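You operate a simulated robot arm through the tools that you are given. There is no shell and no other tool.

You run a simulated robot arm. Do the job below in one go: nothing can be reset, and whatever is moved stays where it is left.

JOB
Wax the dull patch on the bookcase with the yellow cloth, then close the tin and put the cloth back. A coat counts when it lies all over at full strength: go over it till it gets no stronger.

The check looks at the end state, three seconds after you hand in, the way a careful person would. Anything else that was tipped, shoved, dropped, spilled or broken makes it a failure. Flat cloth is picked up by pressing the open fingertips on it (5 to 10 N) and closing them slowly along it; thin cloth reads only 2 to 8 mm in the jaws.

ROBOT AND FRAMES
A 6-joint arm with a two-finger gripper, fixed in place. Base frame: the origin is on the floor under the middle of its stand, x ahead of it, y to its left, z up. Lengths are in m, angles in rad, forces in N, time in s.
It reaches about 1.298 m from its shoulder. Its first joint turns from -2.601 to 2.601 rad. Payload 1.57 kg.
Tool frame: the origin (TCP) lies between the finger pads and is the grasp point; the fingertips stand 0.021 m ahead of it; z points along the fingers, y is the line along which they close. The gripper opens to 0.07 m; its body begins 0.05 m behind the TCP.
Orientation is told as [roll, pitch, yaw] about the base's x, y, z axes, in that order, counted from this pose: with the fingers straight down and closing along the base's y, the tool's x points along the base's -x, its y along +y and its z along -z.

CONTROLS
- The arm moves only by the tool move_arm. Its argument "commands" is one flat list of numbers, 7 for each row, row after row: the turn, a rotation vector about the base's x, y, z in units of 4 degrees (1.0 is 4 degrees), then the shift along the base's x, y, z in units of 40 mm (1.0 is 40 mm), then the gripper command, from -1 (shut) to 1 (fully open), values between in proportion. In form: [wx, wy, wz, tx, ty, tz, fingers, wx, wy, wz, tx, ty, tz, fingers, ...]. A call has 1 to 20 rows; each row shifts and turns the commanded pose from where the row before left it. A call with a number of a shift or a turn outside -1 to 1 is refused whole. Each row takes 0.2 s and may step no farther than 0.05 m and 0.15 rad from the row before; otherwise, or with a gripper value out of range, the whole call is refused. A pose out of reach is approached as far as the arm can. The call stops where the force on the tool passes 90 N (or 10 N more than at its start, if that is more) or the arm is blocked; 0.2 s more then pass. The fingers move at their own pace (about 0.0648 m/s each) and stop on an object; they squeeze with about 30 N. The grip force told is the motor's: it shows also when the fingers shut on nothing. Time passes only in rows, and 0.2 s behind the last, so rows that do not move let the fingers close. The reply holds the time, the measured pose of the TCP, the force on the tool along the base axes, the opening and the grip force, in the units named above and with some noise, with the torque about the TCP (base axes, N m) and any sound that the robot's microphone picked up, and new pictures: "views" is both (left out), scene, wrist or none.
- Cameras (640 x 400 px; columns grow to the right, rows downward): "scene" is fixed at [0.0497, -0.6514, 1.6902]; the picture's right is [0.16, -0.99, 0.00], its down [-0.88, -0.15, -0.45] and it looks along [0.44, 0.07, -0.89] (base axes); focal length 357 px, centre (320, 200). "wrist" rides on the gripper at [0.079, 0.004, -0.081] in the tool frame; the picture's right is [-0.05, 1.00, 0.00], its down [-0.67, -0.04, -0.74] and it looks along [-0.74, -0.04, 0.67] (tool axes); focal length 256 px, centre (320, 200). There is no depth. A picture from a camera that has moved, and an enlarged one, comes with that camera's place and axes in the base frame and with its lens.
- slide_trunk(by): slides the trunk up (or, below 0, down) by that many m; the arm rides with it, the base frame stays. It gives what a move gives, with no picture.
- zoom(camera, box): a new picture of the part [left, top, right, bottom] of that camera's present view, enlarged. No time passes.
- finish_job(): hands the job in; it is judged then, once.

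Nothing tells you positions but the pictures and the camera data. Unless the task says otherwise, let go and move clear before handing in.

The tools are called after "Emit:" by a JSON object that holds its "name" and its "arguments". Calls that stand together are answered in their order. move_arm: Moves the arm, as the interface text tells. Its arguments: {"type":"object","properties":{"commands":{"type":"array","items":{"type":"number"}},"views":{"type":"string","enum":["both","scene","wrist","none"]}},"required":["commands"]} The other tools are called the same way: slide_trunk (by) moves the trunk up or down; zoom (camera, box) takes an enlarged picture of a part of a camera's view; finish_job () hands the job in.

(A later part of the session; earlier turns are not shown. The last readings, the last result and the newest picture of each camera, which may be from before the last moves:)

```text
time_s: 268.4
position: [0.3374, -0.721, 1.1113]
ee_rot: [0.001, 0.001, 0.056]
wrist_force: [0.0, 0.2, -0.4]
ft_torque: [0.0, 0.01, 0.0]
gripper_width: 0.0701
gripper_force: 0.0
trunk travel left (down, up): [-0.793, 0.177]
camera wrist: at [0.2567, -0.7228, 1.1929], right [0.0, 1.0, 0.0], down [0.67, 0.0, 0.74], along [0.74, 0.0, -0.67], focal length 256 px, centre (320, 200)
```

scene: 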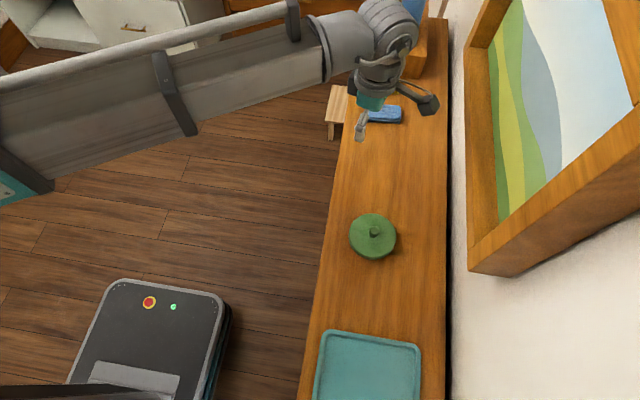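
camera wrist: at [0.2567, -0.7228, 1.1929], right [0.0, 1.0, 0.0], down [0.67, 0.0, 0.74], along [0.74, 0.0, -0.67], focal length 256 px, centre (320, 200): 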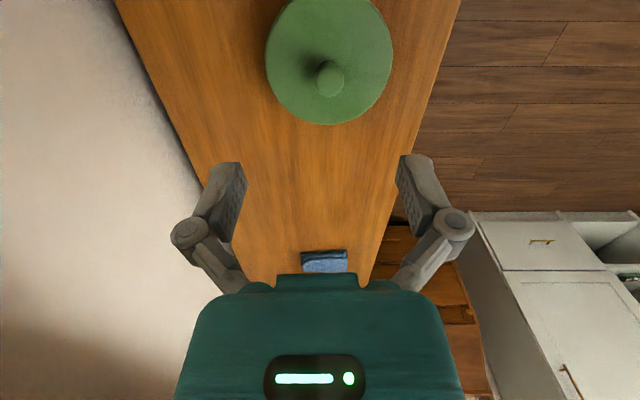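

Emit:
{"name": "move_arm", "arguments": {"commands": [0, 0, -0.8, 0, 0.12, 0, 1], "views": "none"}}

Emit:
{"name": "slide_trunk", "arguments": {"by": -0.06}}

Emit:
{"name": "move_arm", "arguments": {"commands": [0, 0, 0, 0, 0, 0, 1], "views": "wrist"}}

Emit:
{"name": "zoom", "arguments": {"camera": "wrist", "box": [220, 40, 420, 165]}}

```text
time_s: 268.8
position: [0.3378, -0.7179, 1.112]
ee_rot: [0.001, -0.001, -0.001]
wrist_force: [-0.5, -0.4, -0.8]
ft_torque: [0.04, -0.02, 0.01]
gripper_width: 0.0699
gripper_force: 0.1
trunk travel left (down, up): [-0.793, 0.177]
```

```text
time_s: 269.8
position: [0.3376, -0.7179, 1.0515]
ee_rot: [0.002, 0.0, 0.002]
wrist_force: [0.0, 0.1, 1.1]
ft_torque: [0.0, 0.02, 0.01]
gripper_width: 0.0701
gripper_force: 0.0
trunk travel left (down, up): [-0.733, 0.237]
```

```text
time_s: 270.2
position: [0.3378, -0.7177, 1.052]
ee_rot: [0.002, -0.001, 0.001]
wrist_force: [0.6, -0.4, 0.1]
ft_torque: [0.0, -0.02, 0.01]
gripper_width: 0.0698
gripper_force: 0.0
trunk travel left (down, up): [-0.733, 0.237]
camera wrist: at [0.2571, -0.7142, 1.1329], right [0.05, 1.0, 0.0], down [0.67, -0.04, 0.74], along [0.74, -0.04, -0.67], focal length 256 px, centre (320, 200)
```

wrist: 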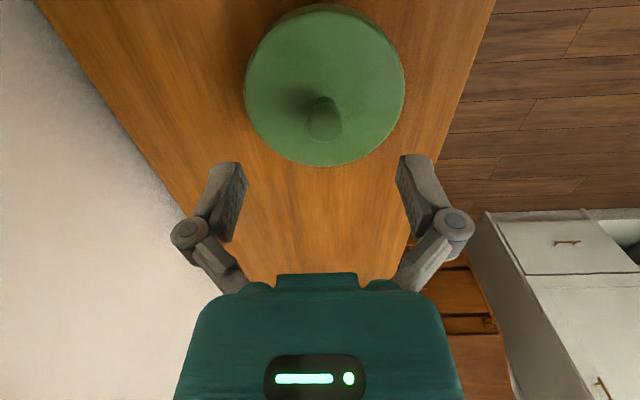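

```text
3.20 times, centred on (320, 102) of wrist
camera zoom: at [0.2571, -0.7142, 1.1329], right [0.05, 1.0, 0.0], down [0.67, -0.04, 0.74], along [0.74, -0.04, -0.67], focal length 819 px, centre (320, 512)
```

zoom: 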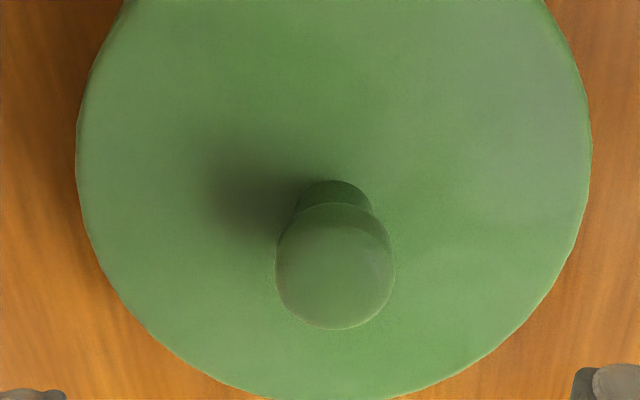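

Emit:
{"name": "move_arm", "arguments": {"commands": [0, 0, 0, 0.05, 0.05, 0, 1], "views": "none"}}

Emit:
{"name": "slide_trunk", "arguments": {"by": -0.028}}

Emit:
{"name": "move_arm", "arguments": {"commands": [0, 0, 0, 0, 0, 0, 0.5, 0, 0, 0, 0, 0, 0, 0.2, 0, 0, 0, 0, 0, 0, 0], "views": "wrist"}}

Emit:
{"name": "zoom", "arguments": {"camera": "wrist", "box": [220, 60, 420, 220]}}

```text
time_s: 270.6
position: [0.3396, -0.7154, 1.0521]
ee_rot: [0.001, 0.0, 0.002]
wrist_force: [0.1, -0.1, -0.1]
ft_torque: [0.02, 0.02, 0.03]
gripper_width: 0.07
gripper_force: 0.0
trunk travel left (down, up): [-0.733, 0.237]
```

```text
time_s: 271.4
position: [0.3398, -0.7157, 1.0237]
ee_rot: [0.003, -0.001, 0.003]
wrist_force: [0.1, 0.2, -0.9]
ft_torque: [0.03, -0.02, 0.0]
gripper_width: 0.0698
gripper_force: 0.0
trunk travel left (down, up): [-0.705, 0.265]
```

```text
time_s: 272.1
position: [0.34, -0.7148, 1.0244]
ee_rot: [0.0, -0.001, 0.001]
wrist_force: [0.6, -0.9, 0.2]
ft_torque: [-0.01, 0.03, -0.01]
gripper_width: 0.035
gripper_force: 0.0
trunk travel left (down, up): [-0.705, 0.265]
camera wrist: at [0.2594, -0.7123, 1.1049], right [0.05, 1.0, 0.0], down [0.67, -0.04, 0.74], along [0.74, -0.04, -0.67], focal length 256 px, centre (320, 200)
```

wrist: 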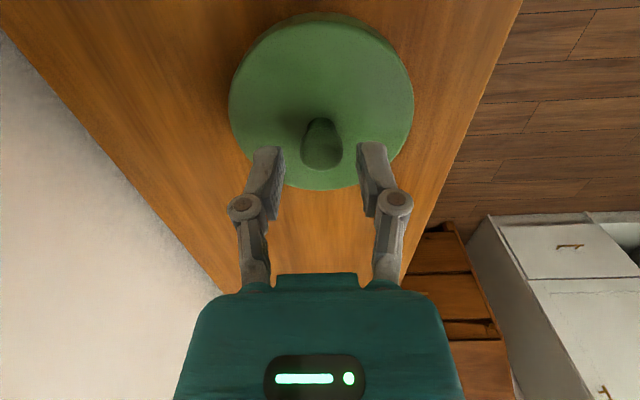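

```text
2.50 times, centred on (320, 140) of wrist
camera zoom: at [0.2594, -0.7123, 1.1049], right [0.05, 1.0, 0.0], down [0.67, -0.04, 0.74], along [0.74, -0.04, -0.67], focal length 640 px, centre (320, 350)
```

zoom: 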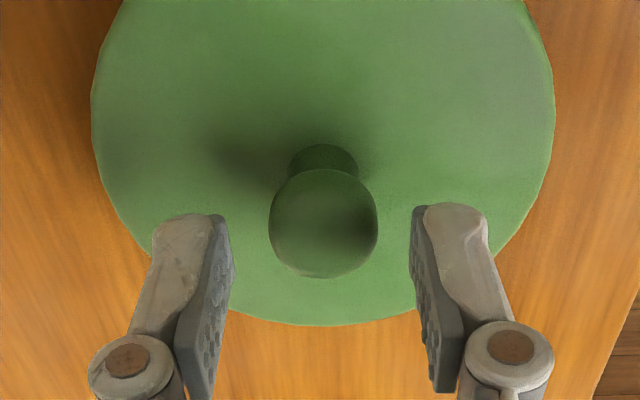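

The knob is centred between the fingers. I'll close on it.

Emit:
{"name": "move_arm", "arguments": {"commands": [0, 0, 0, 0, 0, 0, -0.2, 0, 0, 0, 0, 0, 0, -0.4, 0, 0, 0, 0, 0, 0, -0.7, 0, 0, 0, 0, 0, 0, -1, 0, 0, 0, 0, 0, 0, -1], "views": "wrist"}}

```text
time_s: 273.4
position: [0.3397, -0.7163, 1.0232]
ee_rot: [0.002, 0.001, 0.002]
wrist_force: [0.6, 0.4, 1.4]
ft_torque: [-0.02, 0.03, -0.02]
gripper_width: 0.0205
gripper_force: 29.9
trunk travel left (down, up): [-0.705, 0.265]
camera wrist: at [0.2594, -0.7122, 1.1049], right [0.05, 1.0, 0.0], down [0.67, -0.04, 0.74], along [0.74, -0.04, -0.67], focal length 256 px, centre (320, 200)
```

wrist: 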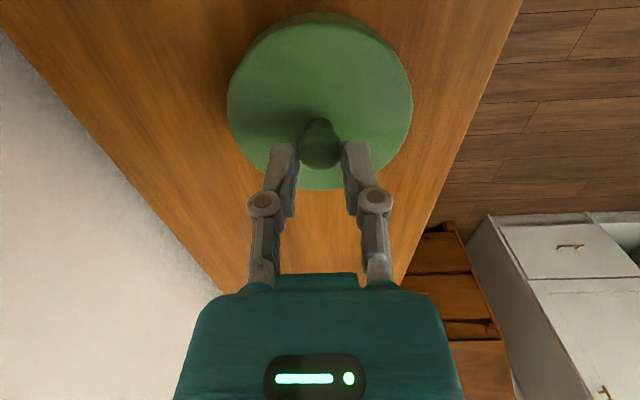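

Gripped at 20.5 mm with 30 N. I'll lift gently and check that the lid comes off without dragging the tin.

Emit:
{"name": "slide_trunk", "arguments": {"by": 0.01}}

Emit:
{"name": "slide_trunk", "arguments": {"by": 0.03}}

Emit:
{"name": "move_arm", "arguments": {"commands": [0, 0, 0, 0, 0, 0, -1]}}

```text
time_s: 273.9
position: [0.3401, -0.7155, 1.034]
ee_rot: [0.003, 0.001, 0.002]
wrist_force: [-0.7, 0.2, -0.8]
ft_torque: [0.01, -0.02, -0.01]
gripper_width: 0.0205
gripper_force: 29.7
trunk travel left (down, up): [-0.715, 0.255]
```

```text
time_s: 274.7
position: [0.3404, -0.7152, 1.0646]
ee_rot: [0.005, -0.002, 0.0]
wrist_force: [0.0, 0.1, 0.4]
ft_torque: [-0.01, -0.02, 0.01]
gripper_width: 0.0205
gripper_force: 30.3
trunk travel left (down, up): [-0.745, 0.225]
```

```text
time_s: 275.1
position: [0.3396, -0.7153, 1.0646]
ee_rot: [0.004, -0.002, 0.002]
wrist_force: [-0.1, 0.0, 0.2]
ft_torque: [-0.01, -0.03, -0.02]
gripper_width: 0.0205
gripper_force: 30.5
trunk travel left (down, up): [-0.745, 0.225]
camera wrist: at [0.2594, -0.7123, 1.1448], right [0.05, 1.0, 0.0], down [0.67, -0.04, 0.74], along [0.74, -0.04, -0.67], focal length 256 px, centre (320, 200)
```

scene: 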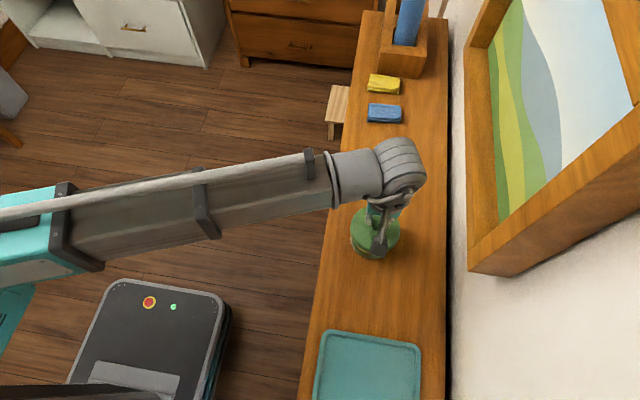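
wrist: 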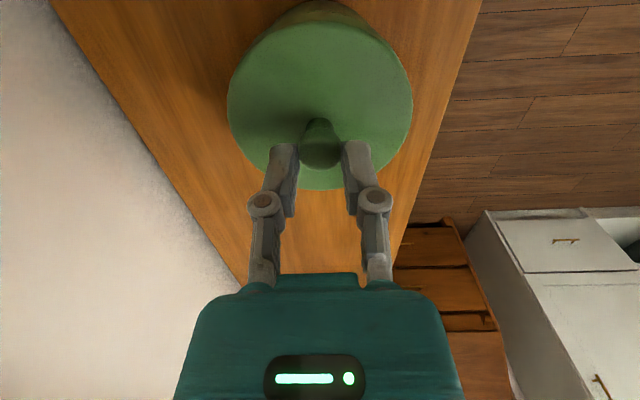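

Emit:
{"name": "zoom", "arguments": {"camera": "scene", "box": [320, 180, 440, 280]}}

Emit:
{"name": "zoom", "arguments": {"camera": "wrist", "box": [200, 0, 440, 150]}}

```text
4.00 times, centred on (380, 230) of scene
camera zoom: at [0.0497, -0.6514, 1.6902], right [0.16, -0.99, 0.0], down [-0.88, -0.15, -0.45], along [0.44, 0.07, -0.89], focal length 1428 px, centre (80, 80)
```

zoom: 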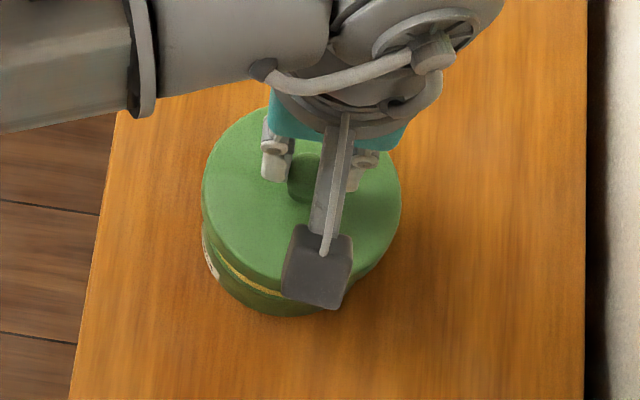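

```text
2.67 times, centred on (320, 75) of wrist
camera zoom: at [0.2594, -0.7123, 1.1448], right [0.05, 1.0, 0.0], down [0.67, -0.04, 0.74], along [0.74, -0.04, -0.67], focal length 683 px, centre (320, 533)
```

zoom: 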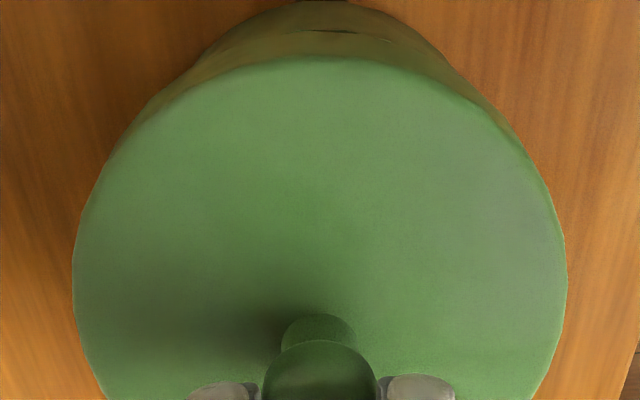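

The lid is off, the tin stayed put, and I can see yellow wax inside. I'll set the lid down in the fixed tray.

Emit:
{"name": "slide_trunk", "arguments": {"by": 0.08}}

Emit:
{"name": "move_arm", "arguments": {"commands": [0, 0, 0, -0.5, 0, 0, -1, 0, 0, 0, -0.8, 0, 0, -1, 0, 0, 0, -0.8, 0, 0, -1, 0, 0, 0, -0.8, -0.05, 0, -1, 0, 0, 0, -0.8, -0.05, 0, -1, 0, 0, 0, -0.8, -0.1, 0, -1, 0, 0, 0, -0.8, -0.1, 0, -1, 0, 0, 0, -0.8, -0.1, 0, -1, 0, 0, 0, -0.8, -0.1, 0, -1, 0, 0, 0, -0.7, -0.1, 0, -1, 0, 0, 0, -0.4, 0, 0, -1]}}

```text
time_s: 276.2
position: [0.3404, -0.7157, 1.1451]
ee_rot: [0.004, 0.0, 0.001]
wrist_force: [0.9, -0.3, -0.7]
ft_torque: [-0.02, 0.02, -0.01]
gripper_width: 0.0204
gripper_force: 29.8
trunk travel left (down, up): [-0.825, 0.145]
```

```text
time_s: 278.6
position: [0.0173, -0.7391, 1.1432]
ee_rot: [0.004, 0.001, 0.001]
wrist_force: [0.5, 0.6, -0.1]
ft_torque: [0.0, 0.0, -0.02]
gripper_width: 0.0204
gripper_force: 29.9
trunk travel left (down, up): [-0.825, 0.145]
camera wrist: at [-0.0627, -0.7353, 1.2248], right [0.05, 1.0, 0.0], down [0.67, -0.04, 0.74], along [0.74, -0.04, -0.67], focal length 256 px, centre (320, 200)
```

scene: 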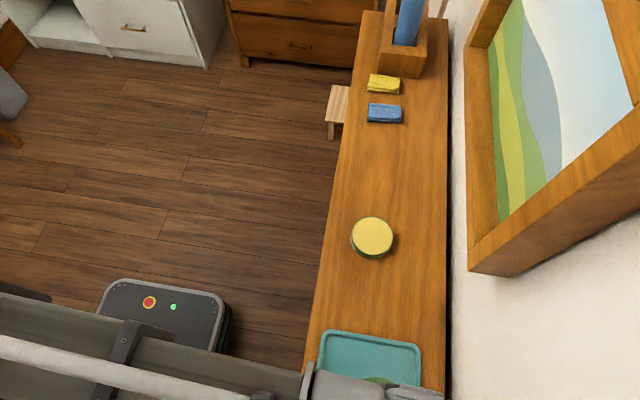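
wrist: 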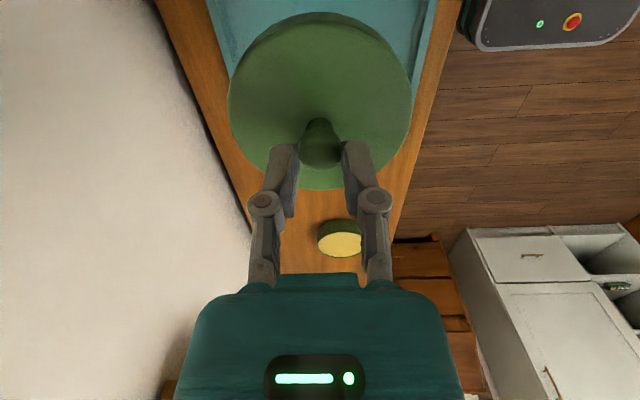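

The open tin shows pale yellow wax. I'll lower the lid to the tray floor, using small steps near contact.

Emit:
{"name": "slide_trunk", "arguments": {"by": -0.125}}

Emit:
{"name": "slide_trunk", "arguments": {"by": -0.006}}

Emit:
{"name": "slide_trunk", "arguments": {"by": -0.003}}

```text
time_s: 280.2
position: [0.0188, -0.739, 1.0191]
ee_rot: [0.0, 0.0, 0.002]
wrist_force: [-0.8, 0.7, -0.1]
ft_torque: [-0.02, -0.01, -0.01]
gripper_width: 0.0208
gripper_force: 30.3
trunk travel left (down, up): [-0.7, 0.27]
```

```text
time_s: 280.7
position: [0.0184, -0.7383, 1.0125]
ee_rot: [0.001, -0.002, 0.003]
wrist_force: [-0.5, -1.5, 7.6]
ft_torque: [-0.03, -0.01, 0.0]
gripper_width: 0.0207
gripper_force: 30.0
trunk travel left (down, up): [-0.694, 0.276]
```

```text
time_s: 281.3
position: [0.0178, -0.7377, 1.0108]
ee_rot: [0.0, 0.0, 0.001]
wrist_force: [0.1, -9.5, 24.8]
ft_torque: [-0.19, -0.02, 0.01]
gripper_width: 0.0205
gripper_force: 29.9
trunk travel left (down, up): [-0.691, 0.279]
```

The lid touches down at TCP z of about 1.013. I'll ease off the pressure and release it.

Emit:
{"name": "slide_trunk", "arguments": {"by": 0.0025}}

Emit:
{"name": "move_arm", "arguments": {"commands": [0, 0, 0, 0, 0, 0, -0.4, 0, 0, 0, 0, 0, 0, 0, 0, 0, 0, 0, 0, 0, 0.3], "views": "none"}}

Emit:
{"name": "slide_trunk", "arguments": {"by": 0.1}}

Emit:
{"name": "move_arm", "arguments": {"commands": [0, 0, 0, 0, 0, 0, 1, 0, 0, 0, 0, 0, 0, 1]}}

```text
time_s: 281.8
position: [0.0176, -0.7391, 1.0122]
ee_rot: [0.003, 0.0, 0.002]
wrist_force: [0.3, -0.6, 0.0]
ft_torque: [-0.02, 0.0, -0.02]
gripper_width: 0.0205
gripper_force: 30.3
trunk travel left (down, up): [-0.694, 0.276]
```

```text
time_s: 282.6
position: [0.0181, -0.7391, 1.0115]
ee_rot: [0.003, -0.001, 0.001]
wrist_force: [-0.1, 0.4, 0.0]
ft_torque: [0.02, 0.0, 0.01]
gripper_width: 0.0456
gripper_force: 0.0
trunk travel left (down, up): [-0.694, 0.276]
```

```text
time_s: 283.9
position: [0.0187, -0.7386, 1.1125]
ee_rot: [0.003, 0.002, 0.003]
wrist_force: [0.4, 0.2, 0.2]
ft_torque: [0.01, 0.01, -0.01]
gripper_width: 0.0457
gripper_force: 0.1
trunk travel left (down, up): [-0.794, 0.176]
```

```text
time_s: 284.5
position: [0.0175, -0.7387, 1.1118]
ee_rot: [0.001, 0.001, 0.001]
wrist_force: [-0.4, 0.5, 0.2]
ft_torque: [-0.01, 0.03, 0.0]
gripper_width: 0.07
gripper_force: 0.0
trunk travel left (down, up): [-0.794, 0.176]
camera wrist: at [-0.0624, -0.7353, 1.1933], right [0.05, 1.0, 0.0], down [0.67, -0.04, 0.74], along [0.74, -0.04, -0.67], focal length 256 px, centre (320, 200)
```

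scene: 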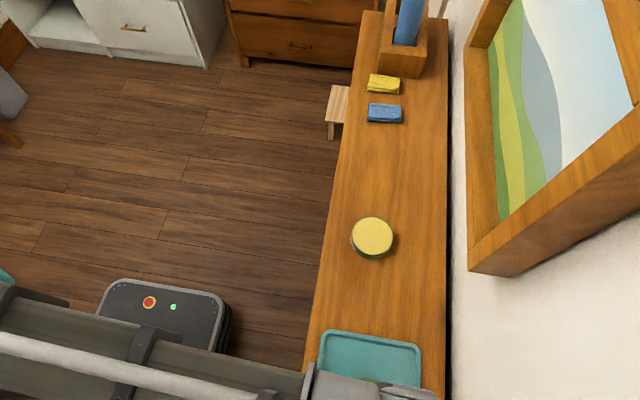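
wrist: 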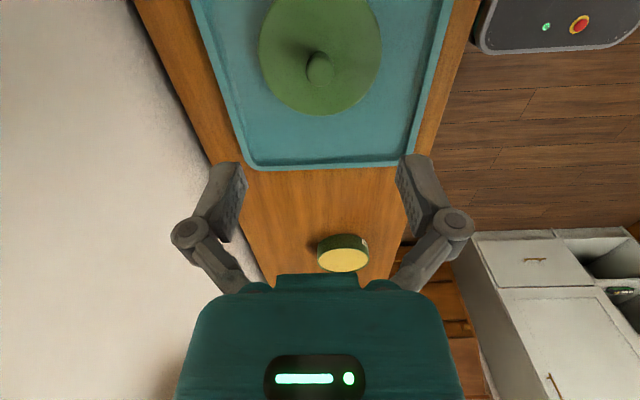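

The lid sits in the tray and the tin is open. Next I'll move over the yellow cloth.

Emit:
{"name": "move_arm", "arguments": {"commands": [0, 0, 0, 1, 0.05, 0, 1, 0, 0, 0, 1, 0.05, 0, 1, 0, 0, 0, 1, 0.05, 0, 1, 0, 0, 0, 1, 0.05, 0, 1, 0, 0, 0, 1, 0.05, 0, 1, 0, 0, 0, 1, 0.05, 0, 1, 0, 0, 0, 1, 0.05, 0, 1, 0, 0, 0, 1, 0.05, 0, 1, 0, 0, 0, 1, 0.05, 0, 1, 0, 0, 0, 1, 0.05, 0, 1, 0, 0, 0, 1, 0.05, 0, 1, 0, 0, 0, 1, 0.05, 0, 1, 0, 0, 0, 1, 0.05, 0, 1, 0, 0, 0, 1, 0.05, 0, 1, 0, 0, 0, 1, 0, 0, 1, 0, 0, 0, 1, 0, 0, 1, 0, 0, 0, 1, 0, 0, 1, 0, 0, 0, 1, 0, 0, 1, 0, 0, 0, 0.8, 0, 0, 1]}}

```text
time_s: 288.5
position: [0.7729, -0.71, 1.1117]
ee_rot: [0.002, 0.002, 0.001]
wrist_force: [0.5, 0.4, -0.1]
ft_torque: [0.01, -0.02, -0.05]
gripper_width: 0.0701
gripper_force: 0.0
out of reach, approached as far as the arm can: row 11, 13
trunk travel left (down, up): [-0.794, 0.176]
camera wrist: at [0.6924, -0.7065, 1.193], right [0.05, 1.0, 0.0], down [0.67, -0.04, 0.74], along [0.74, -0.04, -0.67], focal length 256 px, centre (320, 200)
```

scene: 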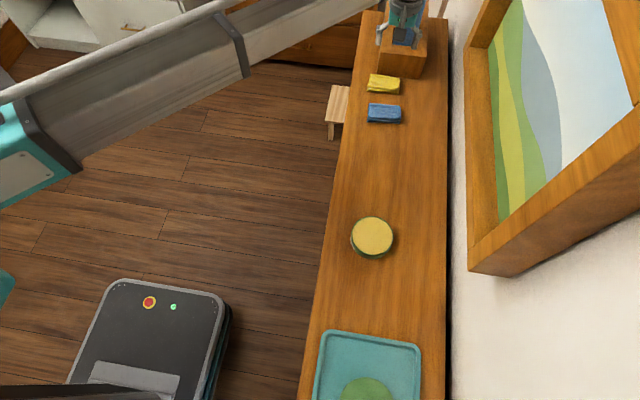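
wrist: 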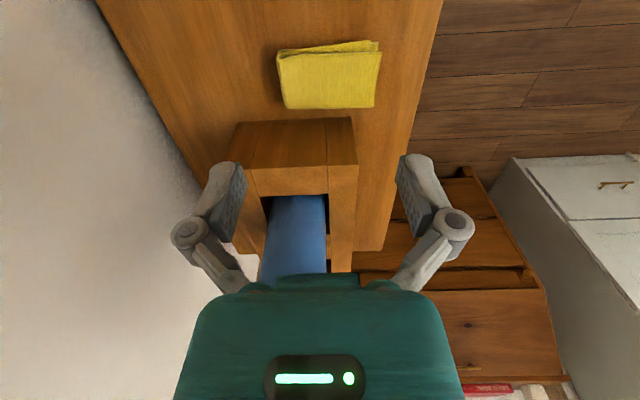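

The yellow cloth lies at x 0.77 to 0.82 and y -0.75 to -0.66. I'll centre over it with a 50 mm opening and come down to just above it.

Emit:
{"name": "move_arm", "arguments": {"commands": [0, 0, 0, 0.45, 0.15, 0, 0.43, 0, 0, 0, 0, 0, 0, 0.43], "views": "none"}}

Emit:
{"name": "slide_trunk", "arguments": {"by": -0.1}}

Emit:
{"name": "slide_trunk", "arguments": {"by": -0.02}}

Emit:
{"name": "move_arm", "arguments": {"commands": [0, 0, 0, 0, 0, 0, 0.43], "views": "wrist"}}

Emit:
{"name": "zoom", "arguments": {"camera": "wrist", "box": [200, 80, 440, 230]}}

```text
time_s: 289.1
position: [0.7893, -0.7041, 1.1117]
ee_rot: [0.002, 0.001, 0.002]
wrist_force: [0.3, 0.4, -0.5]
ft_torque: [0.0, -0.04, 0.01]
gripper_width: 0.0499
gripper_force: 0.1
trunk travel left (down, up): [-0.794, 0.176]
```

```text
time_s: 290.4
position: [0.7892, -0.7037, 1.0129]
ee_rot: [0.002, 0.002, 0.001]
wrist_force: [0.4, -0.7, 0.0]
ft_torque: [-0.04, 0.0, 0.01]
gripper_width: 0.0499
gripper_force: 0.0
trunk travel left (down, up): [-0.694, 0.276]
```

```text
time_s: 291.1
position: [0.7885, -0.7031, 0.9967]
ee_rot: [-0.001, -0.006, 0.002]
wrist_force: [10.1, -5.4, 37.2]
ft_torque: [-0.67, -0.25, -0.06]
gripper_width: 0.0503
gripper_force: 29.5
trunk travel left (down, up): [-0.674, 0.296]
```

```text
time_s: 291.5
position: [0.7888, -0.702, 0.9949]
ee_rot: [0.001, -0.005, 0.001]
wrist_force: [7.3, -1.6, 25.6]
ft_torque: [-0.46, -0.23, 0.1]
gripper_width: 0.0528
gripper_force: 2.2
trunk travel left (down, up): [-0.674, 0.296]
camera wrist: at [0.7074, -0.6986, 1.0768], right [0.05, 1.0, 0.0], down [0.66, -0.03, 0.75], along [0.75, -0.04, -0.67], focal length 256 px, centre (320, 200)
```

wrist: 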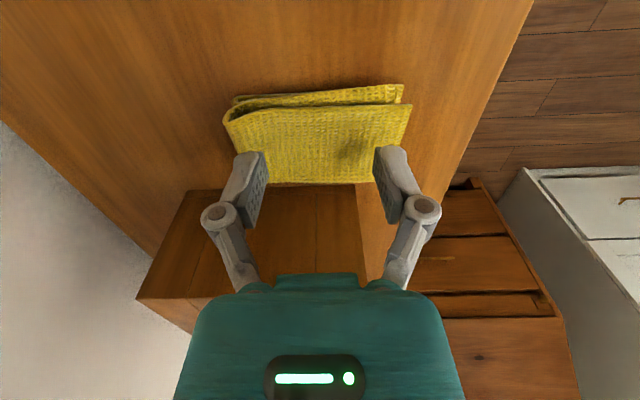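

```text
2.67 times, centred on (320, 155) of wrist
camera zoom: at [0.7074, -0.6986, 1.0768], right [0.05, 1.0, 0.0], down [0.66, -0.03, 0.75], along [0.75, -0.04, -0.67], focal length 683 px, centre (320, 320)
```

zoom: 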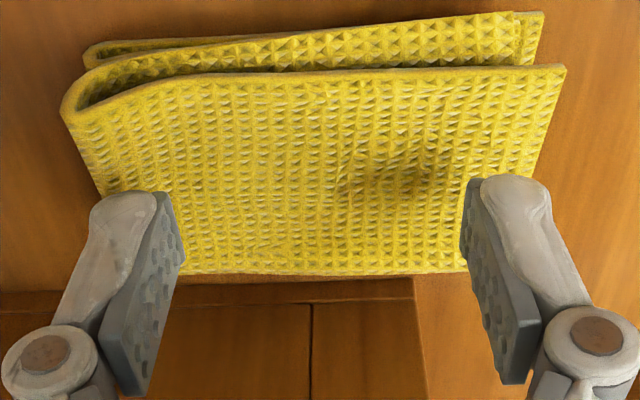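

I touched the cloth sooner than expected because it is folded loosely and is about 3 cm high. I'll back off to reach a 5 to 10 N press.

Emit:
{"name": "slide_trunk", "arguments": {"by": 0.004}}

Emit:
{"name": "move_arm", "arguments": {"commands": [0, 0, 0, 0, 0, 0, 0.43], "views": "wrist"}}

```text
time_s: 292.0
position: [0.7867, -0.7029, 0.9971]
ee_rot: [0.001, 0.001, 0.001]
wrist_force: [-3.8, 2.0, 9.7]
ft_torque: [0.17, 0.07, 0.06]
gripper_width: 0.0509
gripper_force: 0.3
trunk travel left (down, up): [-0.678, 0.292]
```

```text
time_s: 292.4
position: [0.7888, -0.7036, 0.997]
ee_rot: [0.0, 0.0, 0.003]
wrist_force: [-2.5, 1.2, 5.0]
ft_torque: [0.09, 0.05, 0.05]
gripper_width: 0.0503
gripper_force: 0.6
trunk travel left (down, up): [-0.678, 0.292]
camera wrist: at [0.7079, -0.7001, 1.0784], right [0.05, 1.0, 0.0], down [0.67, -0.04, 0.74], along [0.74, -0.04, -0.67], focal length 256 px, centre (320, 200)
```

wrist: 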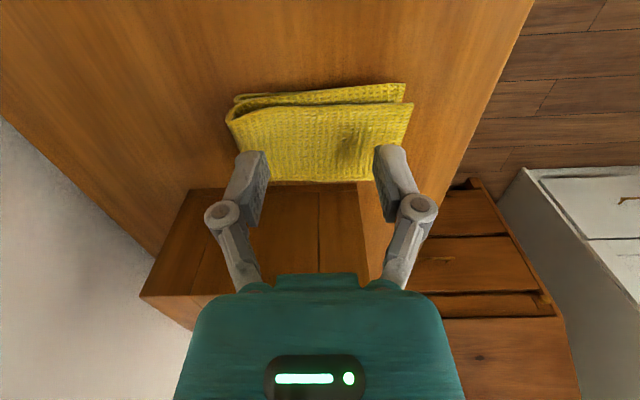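

The press reads 5 N. Now I'll close slowly in small steps, raising the trunk a little each time to keep the press light.

Emit:
{"name": "move_arm", "arguments": {"commands": [0, 0, 0, 0, 0, 0, 0.29], "views": "none"}}

Emit:
{"name": "slide_trunk", "arguments": {"by": 0.0012}}

Emit:
{"name": "move_arm", "arguments": {"commands": [0, 0, 0, 0, 0, 0, 0.14], "views": "none"}}

Emit:
{"name": "slide_trunk", "arguments": {"by": 0.0012}}

Emit:
{"name": "move_arm", "arguments": {"commands": [0, 0, 0, 0, 0, 0, 0], "views": "wrist"}}

```text
time_s: 292.8
position: [0.7878, -0.7034, 0.9973]
ee_rot: [0.002, -0.001, 0.0]
wrist_force: [-0.8, -3.0, 15.0]
ft_torque: [-0.16, 0.02, 0.03]
gripper_width: 0.0483
gripper_force: 5.7
trunk travel left (down, up): [-0.678, 0.292]
```

```text
time_s: 293.4
position: [0.7885, -0.7044, 0.9987]
ee_rot: [0.001, 0.0, 0.003]
wrist_force: [-0.2, -5.6, 11.5]
ft_torque: [-0.17, 0.01, 0.02]
gripper_width: 0.0461
gripper_force: 9.3
trunk travel left (down, up): [-0.679, 0.291]
```

```text
time_s: 293.8
position: [0.7876, -0.7047, 0.9995]
ee_rot: [-0.001, 0.0, 0.003]
wrist_force: [2.0, -9.6, 23.6]
ft_torque: [-0.35, -0.02, 0.0]
gripper_width: 0.0409
gripper_force: 13.6
trunk travel left (down, up): [-0.679, 0.291]
```

```text
time_s: 294.3
position: [0.7871, -0.7049, 0.9989]
ee_rot: [0.003, 0.0, 0.003]
wrist_force: [-1.4, -6.3, 13.0]
ft_torque: [-0.14, -0.02, 0.01]
gripper_width: 0.0407
gripper_force: 9.1
trunk travel left (down, up): [-0.68, 0.29]
```

```text
time_s: 294.7
position: [0.7878, -0.7041, 0.9999]
ee_rot: [0.003, 0.0, 0.001]
wrist_force: [-0.7, -2.2, 14.1]
ft_torque: [-0.21, -0.01, -0.03]
gripper_width: 0.0354
gripper_force: 0.1
trunk travel left (down, up): [-0.68, 0.29]
camera wrist: at [0.7074, -0.6998, 1.0813], right [0.05, 1.0, 0.0], down [0.67, -0.04, 0.75], along [0.74, -0.04, -0.67], focal length 256 px, centre (320, 200)
```

wrist: 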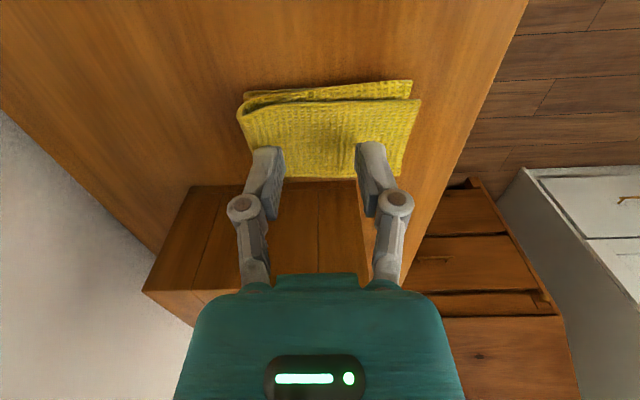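

Emit:
{"name": "slide_trunk", "arguments": {"by": 0.0015}}

Emit:
{"name": "move_arm", "arguments": {"commands": [0, 0, 0, 0, 0, 0, -0.14], "views": "none"}}

Emit:
{"name": "slide_trunk", "arguments": {"by": 0.001}}

Emit:
{"name": "move_arm", "arguments": {"commands": [0, 0, 0, 0, 0, 0, -0.29], "views": "none"}}

Emit:
{"name": "slide_trunk", "arguments": {"by": 0.0006}}

Emit:
{"name": "move_arm", "arguments": {"commands": [0, 0, 0, 0, 0, 0, -0.43], "views": "wrist"}}

```text
time_s: 295.2
position: [0.7877, -0.7035, 1.0005]
ee_rot: [0.005, 0.0, 0.004]
wrist_force: [-2.9, 0.0, 4.6]
ft_torque: [-0.03, 0.03, -0.04]
gripper_width: 0.0353
gripper_force: 0.2
trunk travel left (down, up): [-0.681, 0.289]
```

```text
time_s: 295.6
position: [0.7894, -0.7038, 1.0019]
ee_rot: [0.002, 0.0, 0.002]
wrist_force: [-0.7, -1.0, 9.4]
ft_torque: [-0.1, 0.03, -0.01]
gripper_width: 0.0304
gripper_force: 0.1
trunk travel left (down, up): [-0.681, 0.289]
```

```text
time_s: 296.1
position: [0.7887, -0.7037, 1.0021]
ee_rot: [0.004, 0.001, 0.001]
wrist_force: [-0.8, 0.9, 2.4]
ft_torque: [-0.05, 0.02, 0.0]
gripper_width: 0.0302
gripper_force: 0.5
trunk travel left (down, up): [-0.682, 0.288]
```

```text
time_s: 296.5
position: [0.7886, -0.704, 1.0014]
ee_rot: [0.002, -0.001, 0.001]
wrist_force: [0.1, -1.7, 5.7]
ft_torque: [-0.11, 0.02, 0.01]
gripper_width: 0.0258
gripper_force: 0.8
trunk travel left (down, up): [-0.682, 0.288]
```

```text
time_s: 297.0
position: [0.7892, -0.7039, 1.001]
ee_rot: [0.005, -0.002, 0.003]
wrist_force: [-0.7, -1.0, 1.0]
ft_torque: [-0.01, 0.01, 0.0]
gripper_width: 0.0254
gripper_force: 0.2
trunk travel left (down, up): [-0.683, 0.287]
```

```text
time_s: 297.4
position: [0.79, -0.7036, 1.0023]
ee_rot: [0.004, 0.0, 0.002]
wrist_force: [0.0, -1.3, 3.6]
ft_torque: [-0.1, -0.01, 0.0]
gripper_width: 0.0202
gripper_force: 0.0
trunk travel left (down, up): [-0.683, 0.287]
camera wrist: at [0.7087, -0.7005, 1.083], right [0.05, 1.0, 0.0], down [0.67, -0.04, 0.74], along [0.74, -0.04, -0.67], focal length 256 px, centre (320, 200)
```

wrist: 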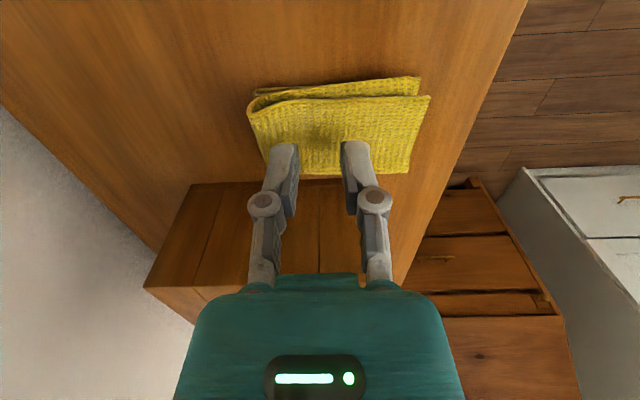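

The fingertips slid over the cloth because the press fell too low. I'll reopen and repeat it, holding a firmer 7 to 10 N while closing.

Emit:
{"name": "slide_trunk", "arguments": {"by": 0.006}}

Emit:
{"name": "move_arm", "arguments": {"commands": [0, 0, 0, -0.1, 0, 0, 0.29, 0, 0, 0, 0, 0.02, 0, 0.29], "views": "none"}}

Emit:
{"name": "slide_trunk", "arguments": {"by": -0.01}}

Emit:
{"name": "slide_trunk", "arguments": {"by": -0.001}}

```text
time_s: 297.9
position: [0.7895, -0.7042, 1.0079]
ee_rot: [0.003, -0.001, 0.001]
wrist_force: [-0.1, -0.5, 0.4]
ft_torque: [0.01, 0.02, -0.02]
gripper_width: 0.0198
gripper_force: 0.1
trunk travel left (down, up): [-0.689, 0.281]
```

```text
time_s: 298.5
position: [0.7853, -0.7041, 1.0082]
ee_rot: [0.002, 0.001, 0.001]
wrist_force: [-0.1, -0.8, -0.3]
ft_torque: [0.0, 0.0, 0.02]
gripper_width: 0.045
gripper_force: 0.1
trunk travel left (down, up): [-0.689, 0.281]
```

```text
time_s: 299.1
position: [0.7852, -0.703, 0.9978]
ee_rot: [0.002, 0.0, 0.002]
wrist_force: [0.9, 0.5, 3.6]
ft_torque: [0.09, -0.01, -0.04]
gripper_width: 0.047
gripper_force: 1.2
trunk travel left (down, up): [-0.679, 0.291]
```

```text
time_s: 299.6
position: [0.7847, -0.7025, 0.997]
ee_rot: [0.001, 0.001, 0.001]
wrist_force: [1.0, 1.5, 5.6]
ft_torque: [0.21, -0.04, -0.05]
gripper_width: 0.0485
gripper_force: 1.8
trunk travel left (down, up): [-0.678, 0.292]
```

Emit:
{"name": "slide_trunk", "arguments": {"by": -0.001}}

Emit:
{"name": "move_arm", "arguments": {"commands": [0, 0, 0, 0, 0, 0, 0.14], "views": "none"}}

Emit:
{"name": "move_arm", "arguments": {"commands": [0, 0, 0, 0, 0, 0, 0], "views": "none"}}

```text
time_s: 300.1
position: [0.7863, -0.7026, 0.9963]
ee_rot: [0.0, 0.001, 0.0]
wrist_force: [0.7, 1.8, 8.5]
ft_torque: [0.25, -0.04, -0.01]
gripper_width: 0.05
gripper_force: 3.3
trunk travel left (down, up): [-0.677, 0.293]
```

```text
time_s: 300.5
position: [0.7838, -0.7021, 0.9987]
ee_rot: [-0.001, -0.003, 0.001]
wrist_force: [5.7, -3.4, 23.4]
ft_torque: [0.5, -0.12, -0.16]
gripper_width: 0.0432
gripper_force: 21.1
trunk travel left (down, up): [-0.677, 0.293]
```

```text
time_s: 300.9
position: [0.7841, -0.7005, 0.9989]
ee_rot: [-0.001, -0.001, 0.002]
wrist_force: [6.5, -3.7, 35.1]
ft_torque: [-0.01, -0.29, -0.06]
gripper_width: 0.0357
gripper_force: 0.6
trunk travel left (down, up): [-0.677, 0.293]
```

Emit:
{"name": "slide_trunk", "arguments": {"by": 0.0025}}

Emit:
{"name": "move_arm", "arguments": {"commands": [0, 0, 0, 0, 0, 0, -0.07], "views": "wrist"}}

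Emit:
{"name": "zoom", "arguments": {"camera": "wrist", "box": [220, 70, 460, 220]}}

```text
time_s: 301.5
position: [0.7834, -0.7023, 0.9998]
ee_rot: [0.002, 0.001, 0.002]
wrist_force: [-1.3, 0.2, 17.0]
ft_torque: [0.14, 0.07, -0.01]
gripper_width: 0.0365
gripper_force: 1.1
trunk travel left (down, up): [-0.68, 0.29]
```

```text
time_s: 301.9
position: [0.7841, -0.7013, 1.0012]
ee_rot: [0.0, 0.001, 0.001]
wrist_force: [-2.2, -0.1, 17.8]
ft_torque: [0.01, 0.05, -0.01]
gripper_width: 0.0334
gripper_force: 0.5
trunk travel left (down, up): [-0.68, 0.29]
camera wrist: at [0.7028, -0.6985, 1.0815], right [0.05, 1.0, 0.0], down [0.67, -0.04, 0.75], along [0.74, -0.04, -0.67], focal length 256 px, centre (320, 200)
```

wrist: 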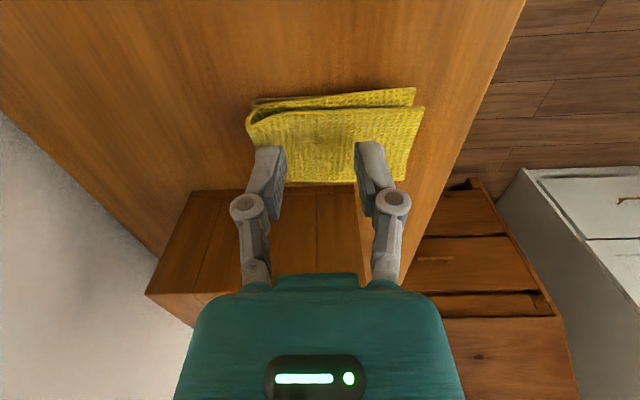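

```text
2.67 times, centred on (340, 145) of wrist
camera zoom: at [0.7028, -0.6985, 1.0815], right [0.05, 1.0, 0.0], down [0.67, -0.04, 0.75], along [0.74, -0.04, -0.67], focal length 683 px, centre (267, 347)
```

zoom: 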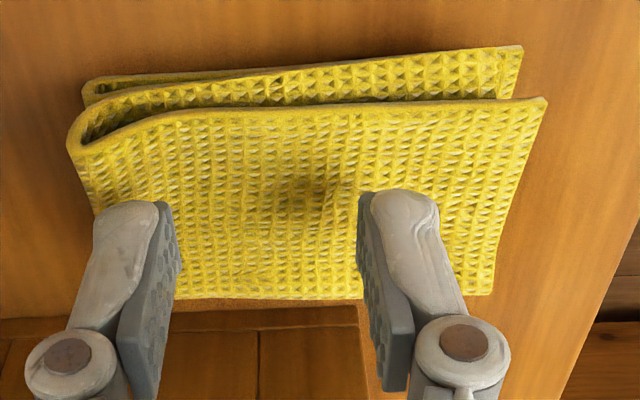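

The cloth slid about 8 mm toward +y without gathering. I'll recentre on it and repeat more slowly, keeping the press within 5 to 10 N all the way until the fingers are shut.

Emit:
{"name": "slide_trunk", "arguments": {"by": 0.01}}

Emit:
{"name": "move_arm", "arguments": {"commands": [0, 0, 0, 0.05, 0.2, 0, 0.35, 0, 0, 0, 0, 0, 0, 0.35], "views": "wrist"}}

Emit:
{"name": "zoom", "arguments": {"camera": "wrist", "box": [220, 70, 460, 220]}}

```text
time_s: 302.4
position: [0.786, -0.7029, 1.0074]
ee_rot: [0.003, 0.002, 0.002]
wrist_force: [-0.8, 0.4, 0.5]
ft_torque: [0.03, -0.01, 0.03]
gripper_width: 0.0325
gripper_force: 0.1
trunk travel left (down, up): [-0.69, 0.28]
```

```text
time_s: 303.0
position: [0.788, -0.6945, 1.0076]
ee_rot: [0.001, 0.001, 0.001]
wrist_force: [0.3, -0.3, 0.4]
ft_torque: [-0.03, -0.01, -0.02]
gripper_width: 0.0474
gripper_force: 0.0
trunk travel left (down, up): [-0.69, 0.28]
camera wrist: at [0.7073, -0.6916, 1.0893], right [0.05, 1.0, 0.0], down [0.67, -0.04, 0.74], along [0.74, -0.04, -0.67], focal length 256 px, centre (320, 200)
```

wrist: 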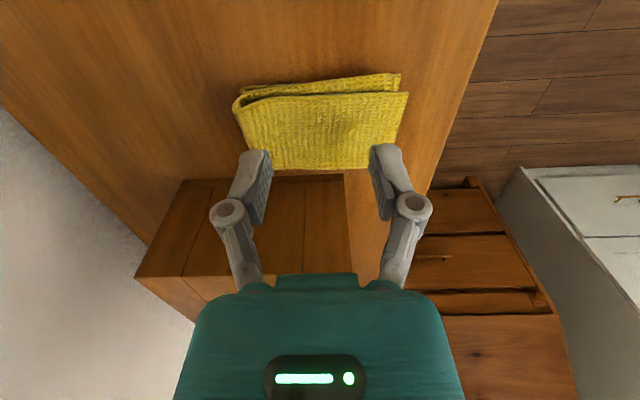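

```text
2.67 times, centred on (340, 145) of wrist
camera zoom: at [0.7073, -0.6916, 1.0893], right [0.05, 1.0, 0.0], down [0.67, -0.04, 0.74], along [0.74, -0.04, -0.67], focal length 683 px, centre (267, 347)
```

zoom: 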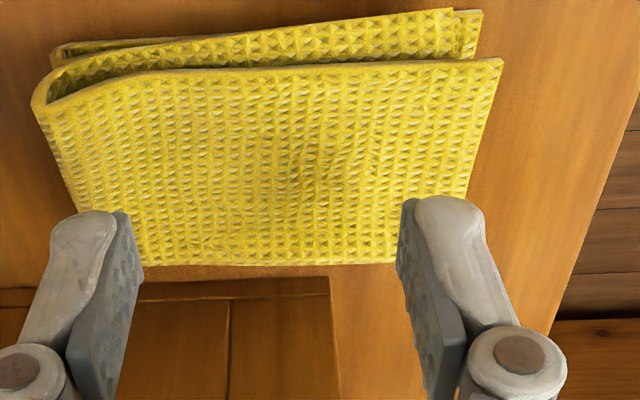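

Emit:
{"name": "slide_trunk", "arguments": {"by": -0.009}}

Emit:
{"name": "slide_trunk", "arguments": {"by": -0.0015}}

Emit:
{"name": "move_arm", "arguments": {"commands": [0, 0, 0, 0, 0, 0, 0.35], "views": "none"}}

```text
time_s: 303.6
position: [0.7878, -0.695, 0.9998]
ee_rot: [0.001, 0.0, 0.002]
wrist_force: [-0.7, -0.6, -0.1]
ft_torque: [0.01, 0.03, 0.03]
gripper_width: 0.0472
gripper_force: 0.0
trunk travel left (down, up): [-0.681, 0.289]
```

```text
time_s: 304.1
position: [0.7903, -0.6957, 0.9988]
ee_rot: [0.002, 0.002, 0.002]
wrist_force: [0.7, -1.4, 4.2]
ft_torque: [-0.01, -0.03, 0.02]
gripper_width: 0.0478
gripper_force: 0.1
trunk travel left (down, up): [-0.679, 0.291]
```

```text
time_s: 304.5
position: [0.7888, -0.6953, 0.9977]
ee_rot: [0.002, -0.001, 0.003]
wrist_force: [1.6, -2.0, 4.4]
ft_torque: [-0.04, -0.01, 0.0]
gripper_width: 0.0484
gripper_force: 0.2
trunk travel left (down, up): [-0.679, 0.291]
```

Emit:
{"name": "slide_trunk", "arguments": {"by": -0.0005}}

Emit:
{"name": "move_arm", "arguments": {"commands": [0, 0, 0, 0, 0, 0, 0.27], "views": "none"}}

Emit:
{"name": "slide_trunk", "arguments": {"by": 0.0006}}

Emit:
{"name": "move_arm", "arguments": {"commands": [0, 0, 0, 0, 0, 0, 0.18], "views": "none"}}

Emit:
{"name": "slide_trunk", "arguments": {"by": 0.0008}}

Emit:
{"name": "move_arm", "arguments": {"commands": [0, 0, 0, 0, 0, 0, 0.1], "views": "none"}}

```text
time_s: 305.0
position: [0.7871, -0.6939, 0.9983]
ee_rot: [0.001, -0.001, 0.001]
wrist_force: [2.3, -0.4, 6.2]
ft_torque: [-0.01, -0.02, 0.0]
gripper_width: 0.0477
gripper_force: 0.1
trunk travel left (down, up): [-0.679, 0.291]
```

```text
time_s: 305.4
position: [0.7868, -0.6951, 0.998]
ee_rot: [0.001, -0.001, 0.002]
wrist_force: [2.4, -6.9, 12.6]
ft_torque: [-0.31, -0.03, 0.03]
gripper_width: 0.0458
gripper_force: 9.4
trunk travel left (down, up): [-0.679, 0.291]
```

```text
time_s: 305.9
position: [0.7872, -0.6942, 0.9974]
ee_rot: [0.001, 0.0, 0.003]
wrist_force: [-0.9, -2.6, 7.3]
ft_torque: [-0.1, -0.01, -0.03]
gripper_width: 0.0454
gripper_force: 0.4
trunk travel left (down, up): [-0.679, 0.291]
```

```text
time_s: 306.3
position: [0.787, -0.6949, 1.0004]
ee_rot: [0.0, 0.001, 0.001]
wrist_force: [1.1, -8.0, 13.9]
ft_torque: [-0.13, 0.02, -0.03]
gripper_width: 0.042
gripper_force: 13.7
trunk travel left (down, up): [-0.679, 0.291]
```

```text
time_s: 306.9
position: [0.7875, -0.6946, 0.9988]
ee_rot: [0.004, -0.001, 0.002]
wrist_force: [-1.2, -0.9, 7.8]
ft_torque: [-0.1, 0.02, 0.0]
gripper_width: 0.0423
gripper_force: 0.7
trunk travel left (down, up): [-0.68, 0.29]
```

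```text
time_s: 307.2
position: [0.7864, -0.6949, 0.9997]
ee_rot: [0.001, 0.001, 0.002]
wrist_force: [-0.4, -6.1, 14.8]
ft_torque: [-0.15, 0.03, 0.0]
gripper_width: 0.0393
gripper_force: 9.5
trunk travel left (down, up): [-0.68, 0.29]
```

Emit:
{"name": "slide_trunk", "arguments": {"by": 0.0011}}

Emit:
{"name": "move_arm", "arguments": {"commands": [0, 0, 0, 0, 0, 0, 0.02], "views": "none"}}

Emit:
{"name": "slide_trunk", "arguments": {"by": 0.0006}}

Emit:
{"name": "move_arm", "arguments": {"commands": [0, 0, 0, 0, 0, 0, -0.06], "views": "none"}}

Emit:
{"name": "slide_trunk", "arguments": {"by": 0.0006}}

Emit:
{"name": "move_arm", "arguments": {"commands": [0, 0, 0, 0, 0, 0, -0.14], "views": "wrist"}}

Emit:
{"name": "zoom", "arguments": {"camera": "wrist", "box": [220, 70, 460, 220]}}

```text
time_s: 307.8
position: [0.788, -0.6952, 1.0001]
ee_rot: [0.002, 0.0, 0.001]
wrist_force: [-1.5, -0.2, 3.1]
ft_torque: [-0.06, 0.0, -0.04]
gripper_width: 0.0391
gripper_force: 0.6
trunk travel left (down, up): [-0.681, 0.289]
```

```text
time_s: 308.2
position: [0.7885, -0.6956, 1.0001]
ee_rot: [0.003, 0.0, 0.003]
wrist_force: [0.5, -3.9, 7.5]
ft_torque: [-0.14, 0.0, -0.01]
gripper_width: 0.0366
gripper_force: 4.0
trunk travel left (down, up): [-0.681, 0.289]
```

```text
time_s: 308.7
position: [0.7863, -0.6965, 1.0005]
ee_rot: [0.005, -0.001, 0.002]
wrist_force: [-0.2, -1.1, 1.6]
ft_torque: [-0.05, -0.02, 0.02]
gripper_width: 0.0365
gripper_force: 0.7
trunk travel left (down, up): [-0.682, 0.288]
```

```text
time_s: 309.1
position: [0.7878, -0.6942, 1.0005]
ee_rot: [0.0, -0.001, 0.0]
wrist_force: [-0.5, -1.6, 5.0]
ft_torque: [-0.09, 0.0, 0.0]
gripper_width: 0.0334
gripper_force: 0.7
trunk travel left (down, up): [-0.682, 0.288]
```

```text
time_s: 309.6
position: [0.7868, -0.6953, 1.0004]
ee_rot: [0.003, 0.001, 0.003]
wrist_force: [-0.4, -0.2, 0.7]
ft_torque: [-0.01, 0.01, -0.01]
gripper_width: 0.0333
gripper_force: 1.0
trunk travel left (down, up): [-0.682, 0.288]
```

```text
time_s: 310.0
position: [0.7864, -0.6953, 1.0008]
ee_rot: [0.001, 0.001, 0.002]
wrist_force: [0.8, -1.5, 3.3]
ft_torque: [-0.07, -0.02, 0.0]
gripper_width: 0.0309
gripper_force: 0.3
trunk travel left (down, up): [-0.682, 0.288]
camera wrist: at [0.7072, -0.6917, 1.0822], right [0.05, 1.0, 0.0], down [0.67, -0.04, 0.74], along [0.74, -0.04, -0.67], focal length 256 px, centre (320, 200)
```

wrist: 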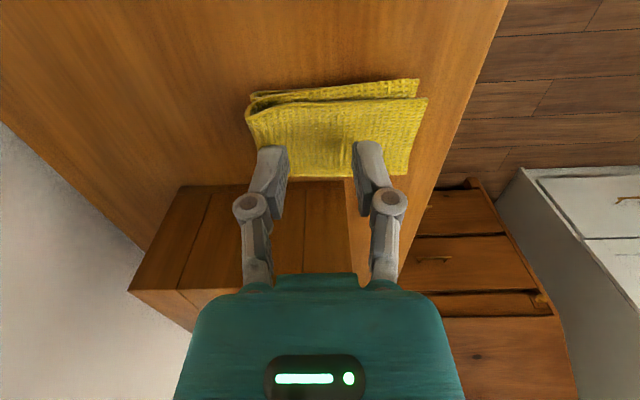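

```text
2.67 times, centred on (340, 145) of wrist
camera zoom: at [0.7072, -0.6917, 1.0822], right [0.05, 1.0, 0.0], down [0.67, -0.04, 0.74], along [0.74, -0.04, -0.67], focal length 683 px, centre (267, 347)
```

zoom: 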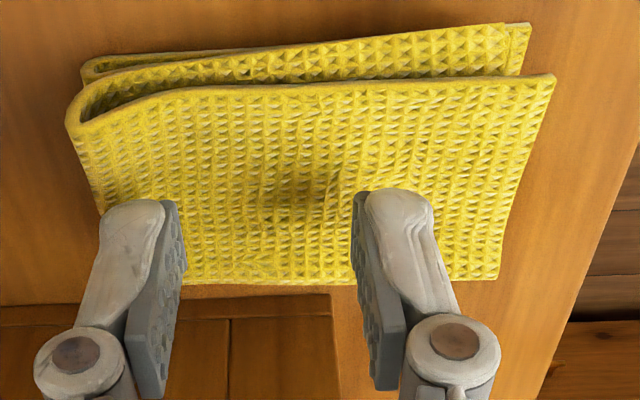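

The cloth behaves like a stiff pad and just slides, so a pinch won't gather it. It is about 5.5 cm wide, which fits in the jaws across x, but the stand is close behind it. I'll drag it a little toward -x to make room for a side grip.

Emit:
{"name": "slide_trunk", "arguments": {"by": 0.006}}

Emit:
{"name": "move_arm", "arguments": {"commands": [0, 0, 0, 0, 0.2, 0, 0.35, 0, 0, 0, 0, 0, 0, 0.35], "views": "none"}}

Emit:
{"name": "slide_trunk", "arguments": {"by": -0.009}}

Emit:
{"name": "slide_trunk", "arguments": {"by": -0.001}}

```text
time_s: 310.5
position: [0.7874, -0.6956, 1.0072]
ee_rot: [0.004, 0.0, 0.003]
wrist_force: [-0.2, 0.5, 0.6]
ft_torque: [0.01, 0.0, 0.0]
gripper_width: 0.03
gripper_force: 0.1
trunk travel left (down, up): [-0.688, 0.282]
```

```text
time_s: 311.1
position: [0.7864, -0.6867, 1.0075]
ee_rot: [0.002, 0.002, 0.001]
wrist_force: [1.3, -0.8, 0.3]
ft_torque: [0.03, 0.0, -0.03]
gripper_width: 0.0471
gripper_force: 0.0
trunk travel left (down, up): [-0.688, 0.282]
```

```text
time_s: 311.7
position: [0.7875, -0.687, 0.9986]
ee_rot: [0.003, 0.001, 0.002]
wrist_force: [0.4, 0.0, 2.0]
ft_torque: [-0.01, -0.03, -0.05]
gripper_width: 0.0479
gripper_force: 0.3
trunk travel left (down, up): [-0.679, 0.291]
```

```text
time_s: 312.2
position: [0.7881, -0.6856, 0.9987]
ee_rot: [0.004, 0.0, 0.002]
wrist_force: [3.3, -3.2, 11.8]
ft_torque: [-0.13, -0.12, -0.01]
gripper_width: 0.0482
gripper_force: 13.9
trunk travel left (down, up): [-0.678, 0.292]
```

Pressing at about 12 N now. I'll drag slowly toward -x and slightly toward -y.

Emit:
{"name": "move_arm", "arguments": {"commands": [0, 0, 0, -0.1, -0.06, 0, 0.35, 0, 0, 0, -0.1, -0.06, 0, 0.35, 0, 0, 0, -0.1, -0.06, 0, 0.35, 0, 0, 0, -0.1, -0.06, 0, 0.35, 0, 0, 0, -0.1, -0.06, 0, 0.35], "views": "wrist"}}

Emit:
{"name": "zoom", "arguments": {"camera": "wrist", "box": [220, 70, 460, 220]}}

```text
time_s: 313.4
position: [0.7672, -0.6976, 0.9989]
ee_rot: [0.0, 0.001, 0.0]
wrist_force: [3.3, -2.2, 14.6]
ft_torque: [-0.06, -0.02, -0.03]
gripper_width: 0.0466
gripper_force: 12.8
trunk travel left (down, up): [-0.678, 0.292]
camera wrist: at [0.6863, -0.6935, 1.0794], right [0.05, 1.0, 0.0], down [0.67, -0.03, 0.74], along [0.74, -0.04, -0.67], focal length 256 px, centre (320, 200)
```

wrist: 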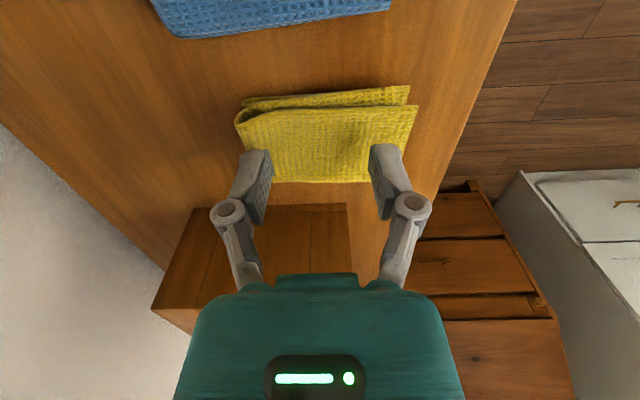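

```text
2.67 times, centred on (340, 145) of wrist
camera zoom: at [0.6863, -0.6935, 1.0794], right [0.05, 1.0, 0.0], down [0.67, -0.03, 0.74], along [0.74, -0.04, -0.67], focal length 683 px, centre (267, 347)
```

zoom: 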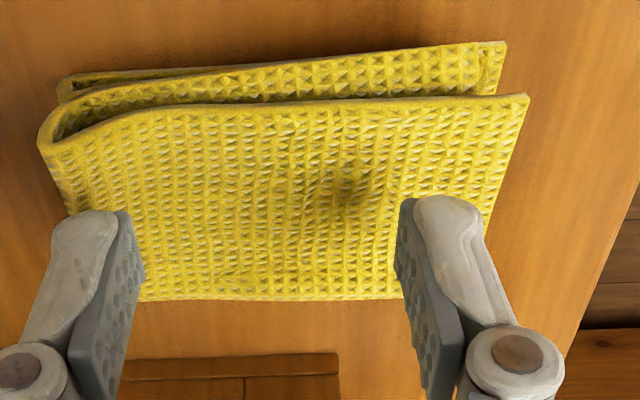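

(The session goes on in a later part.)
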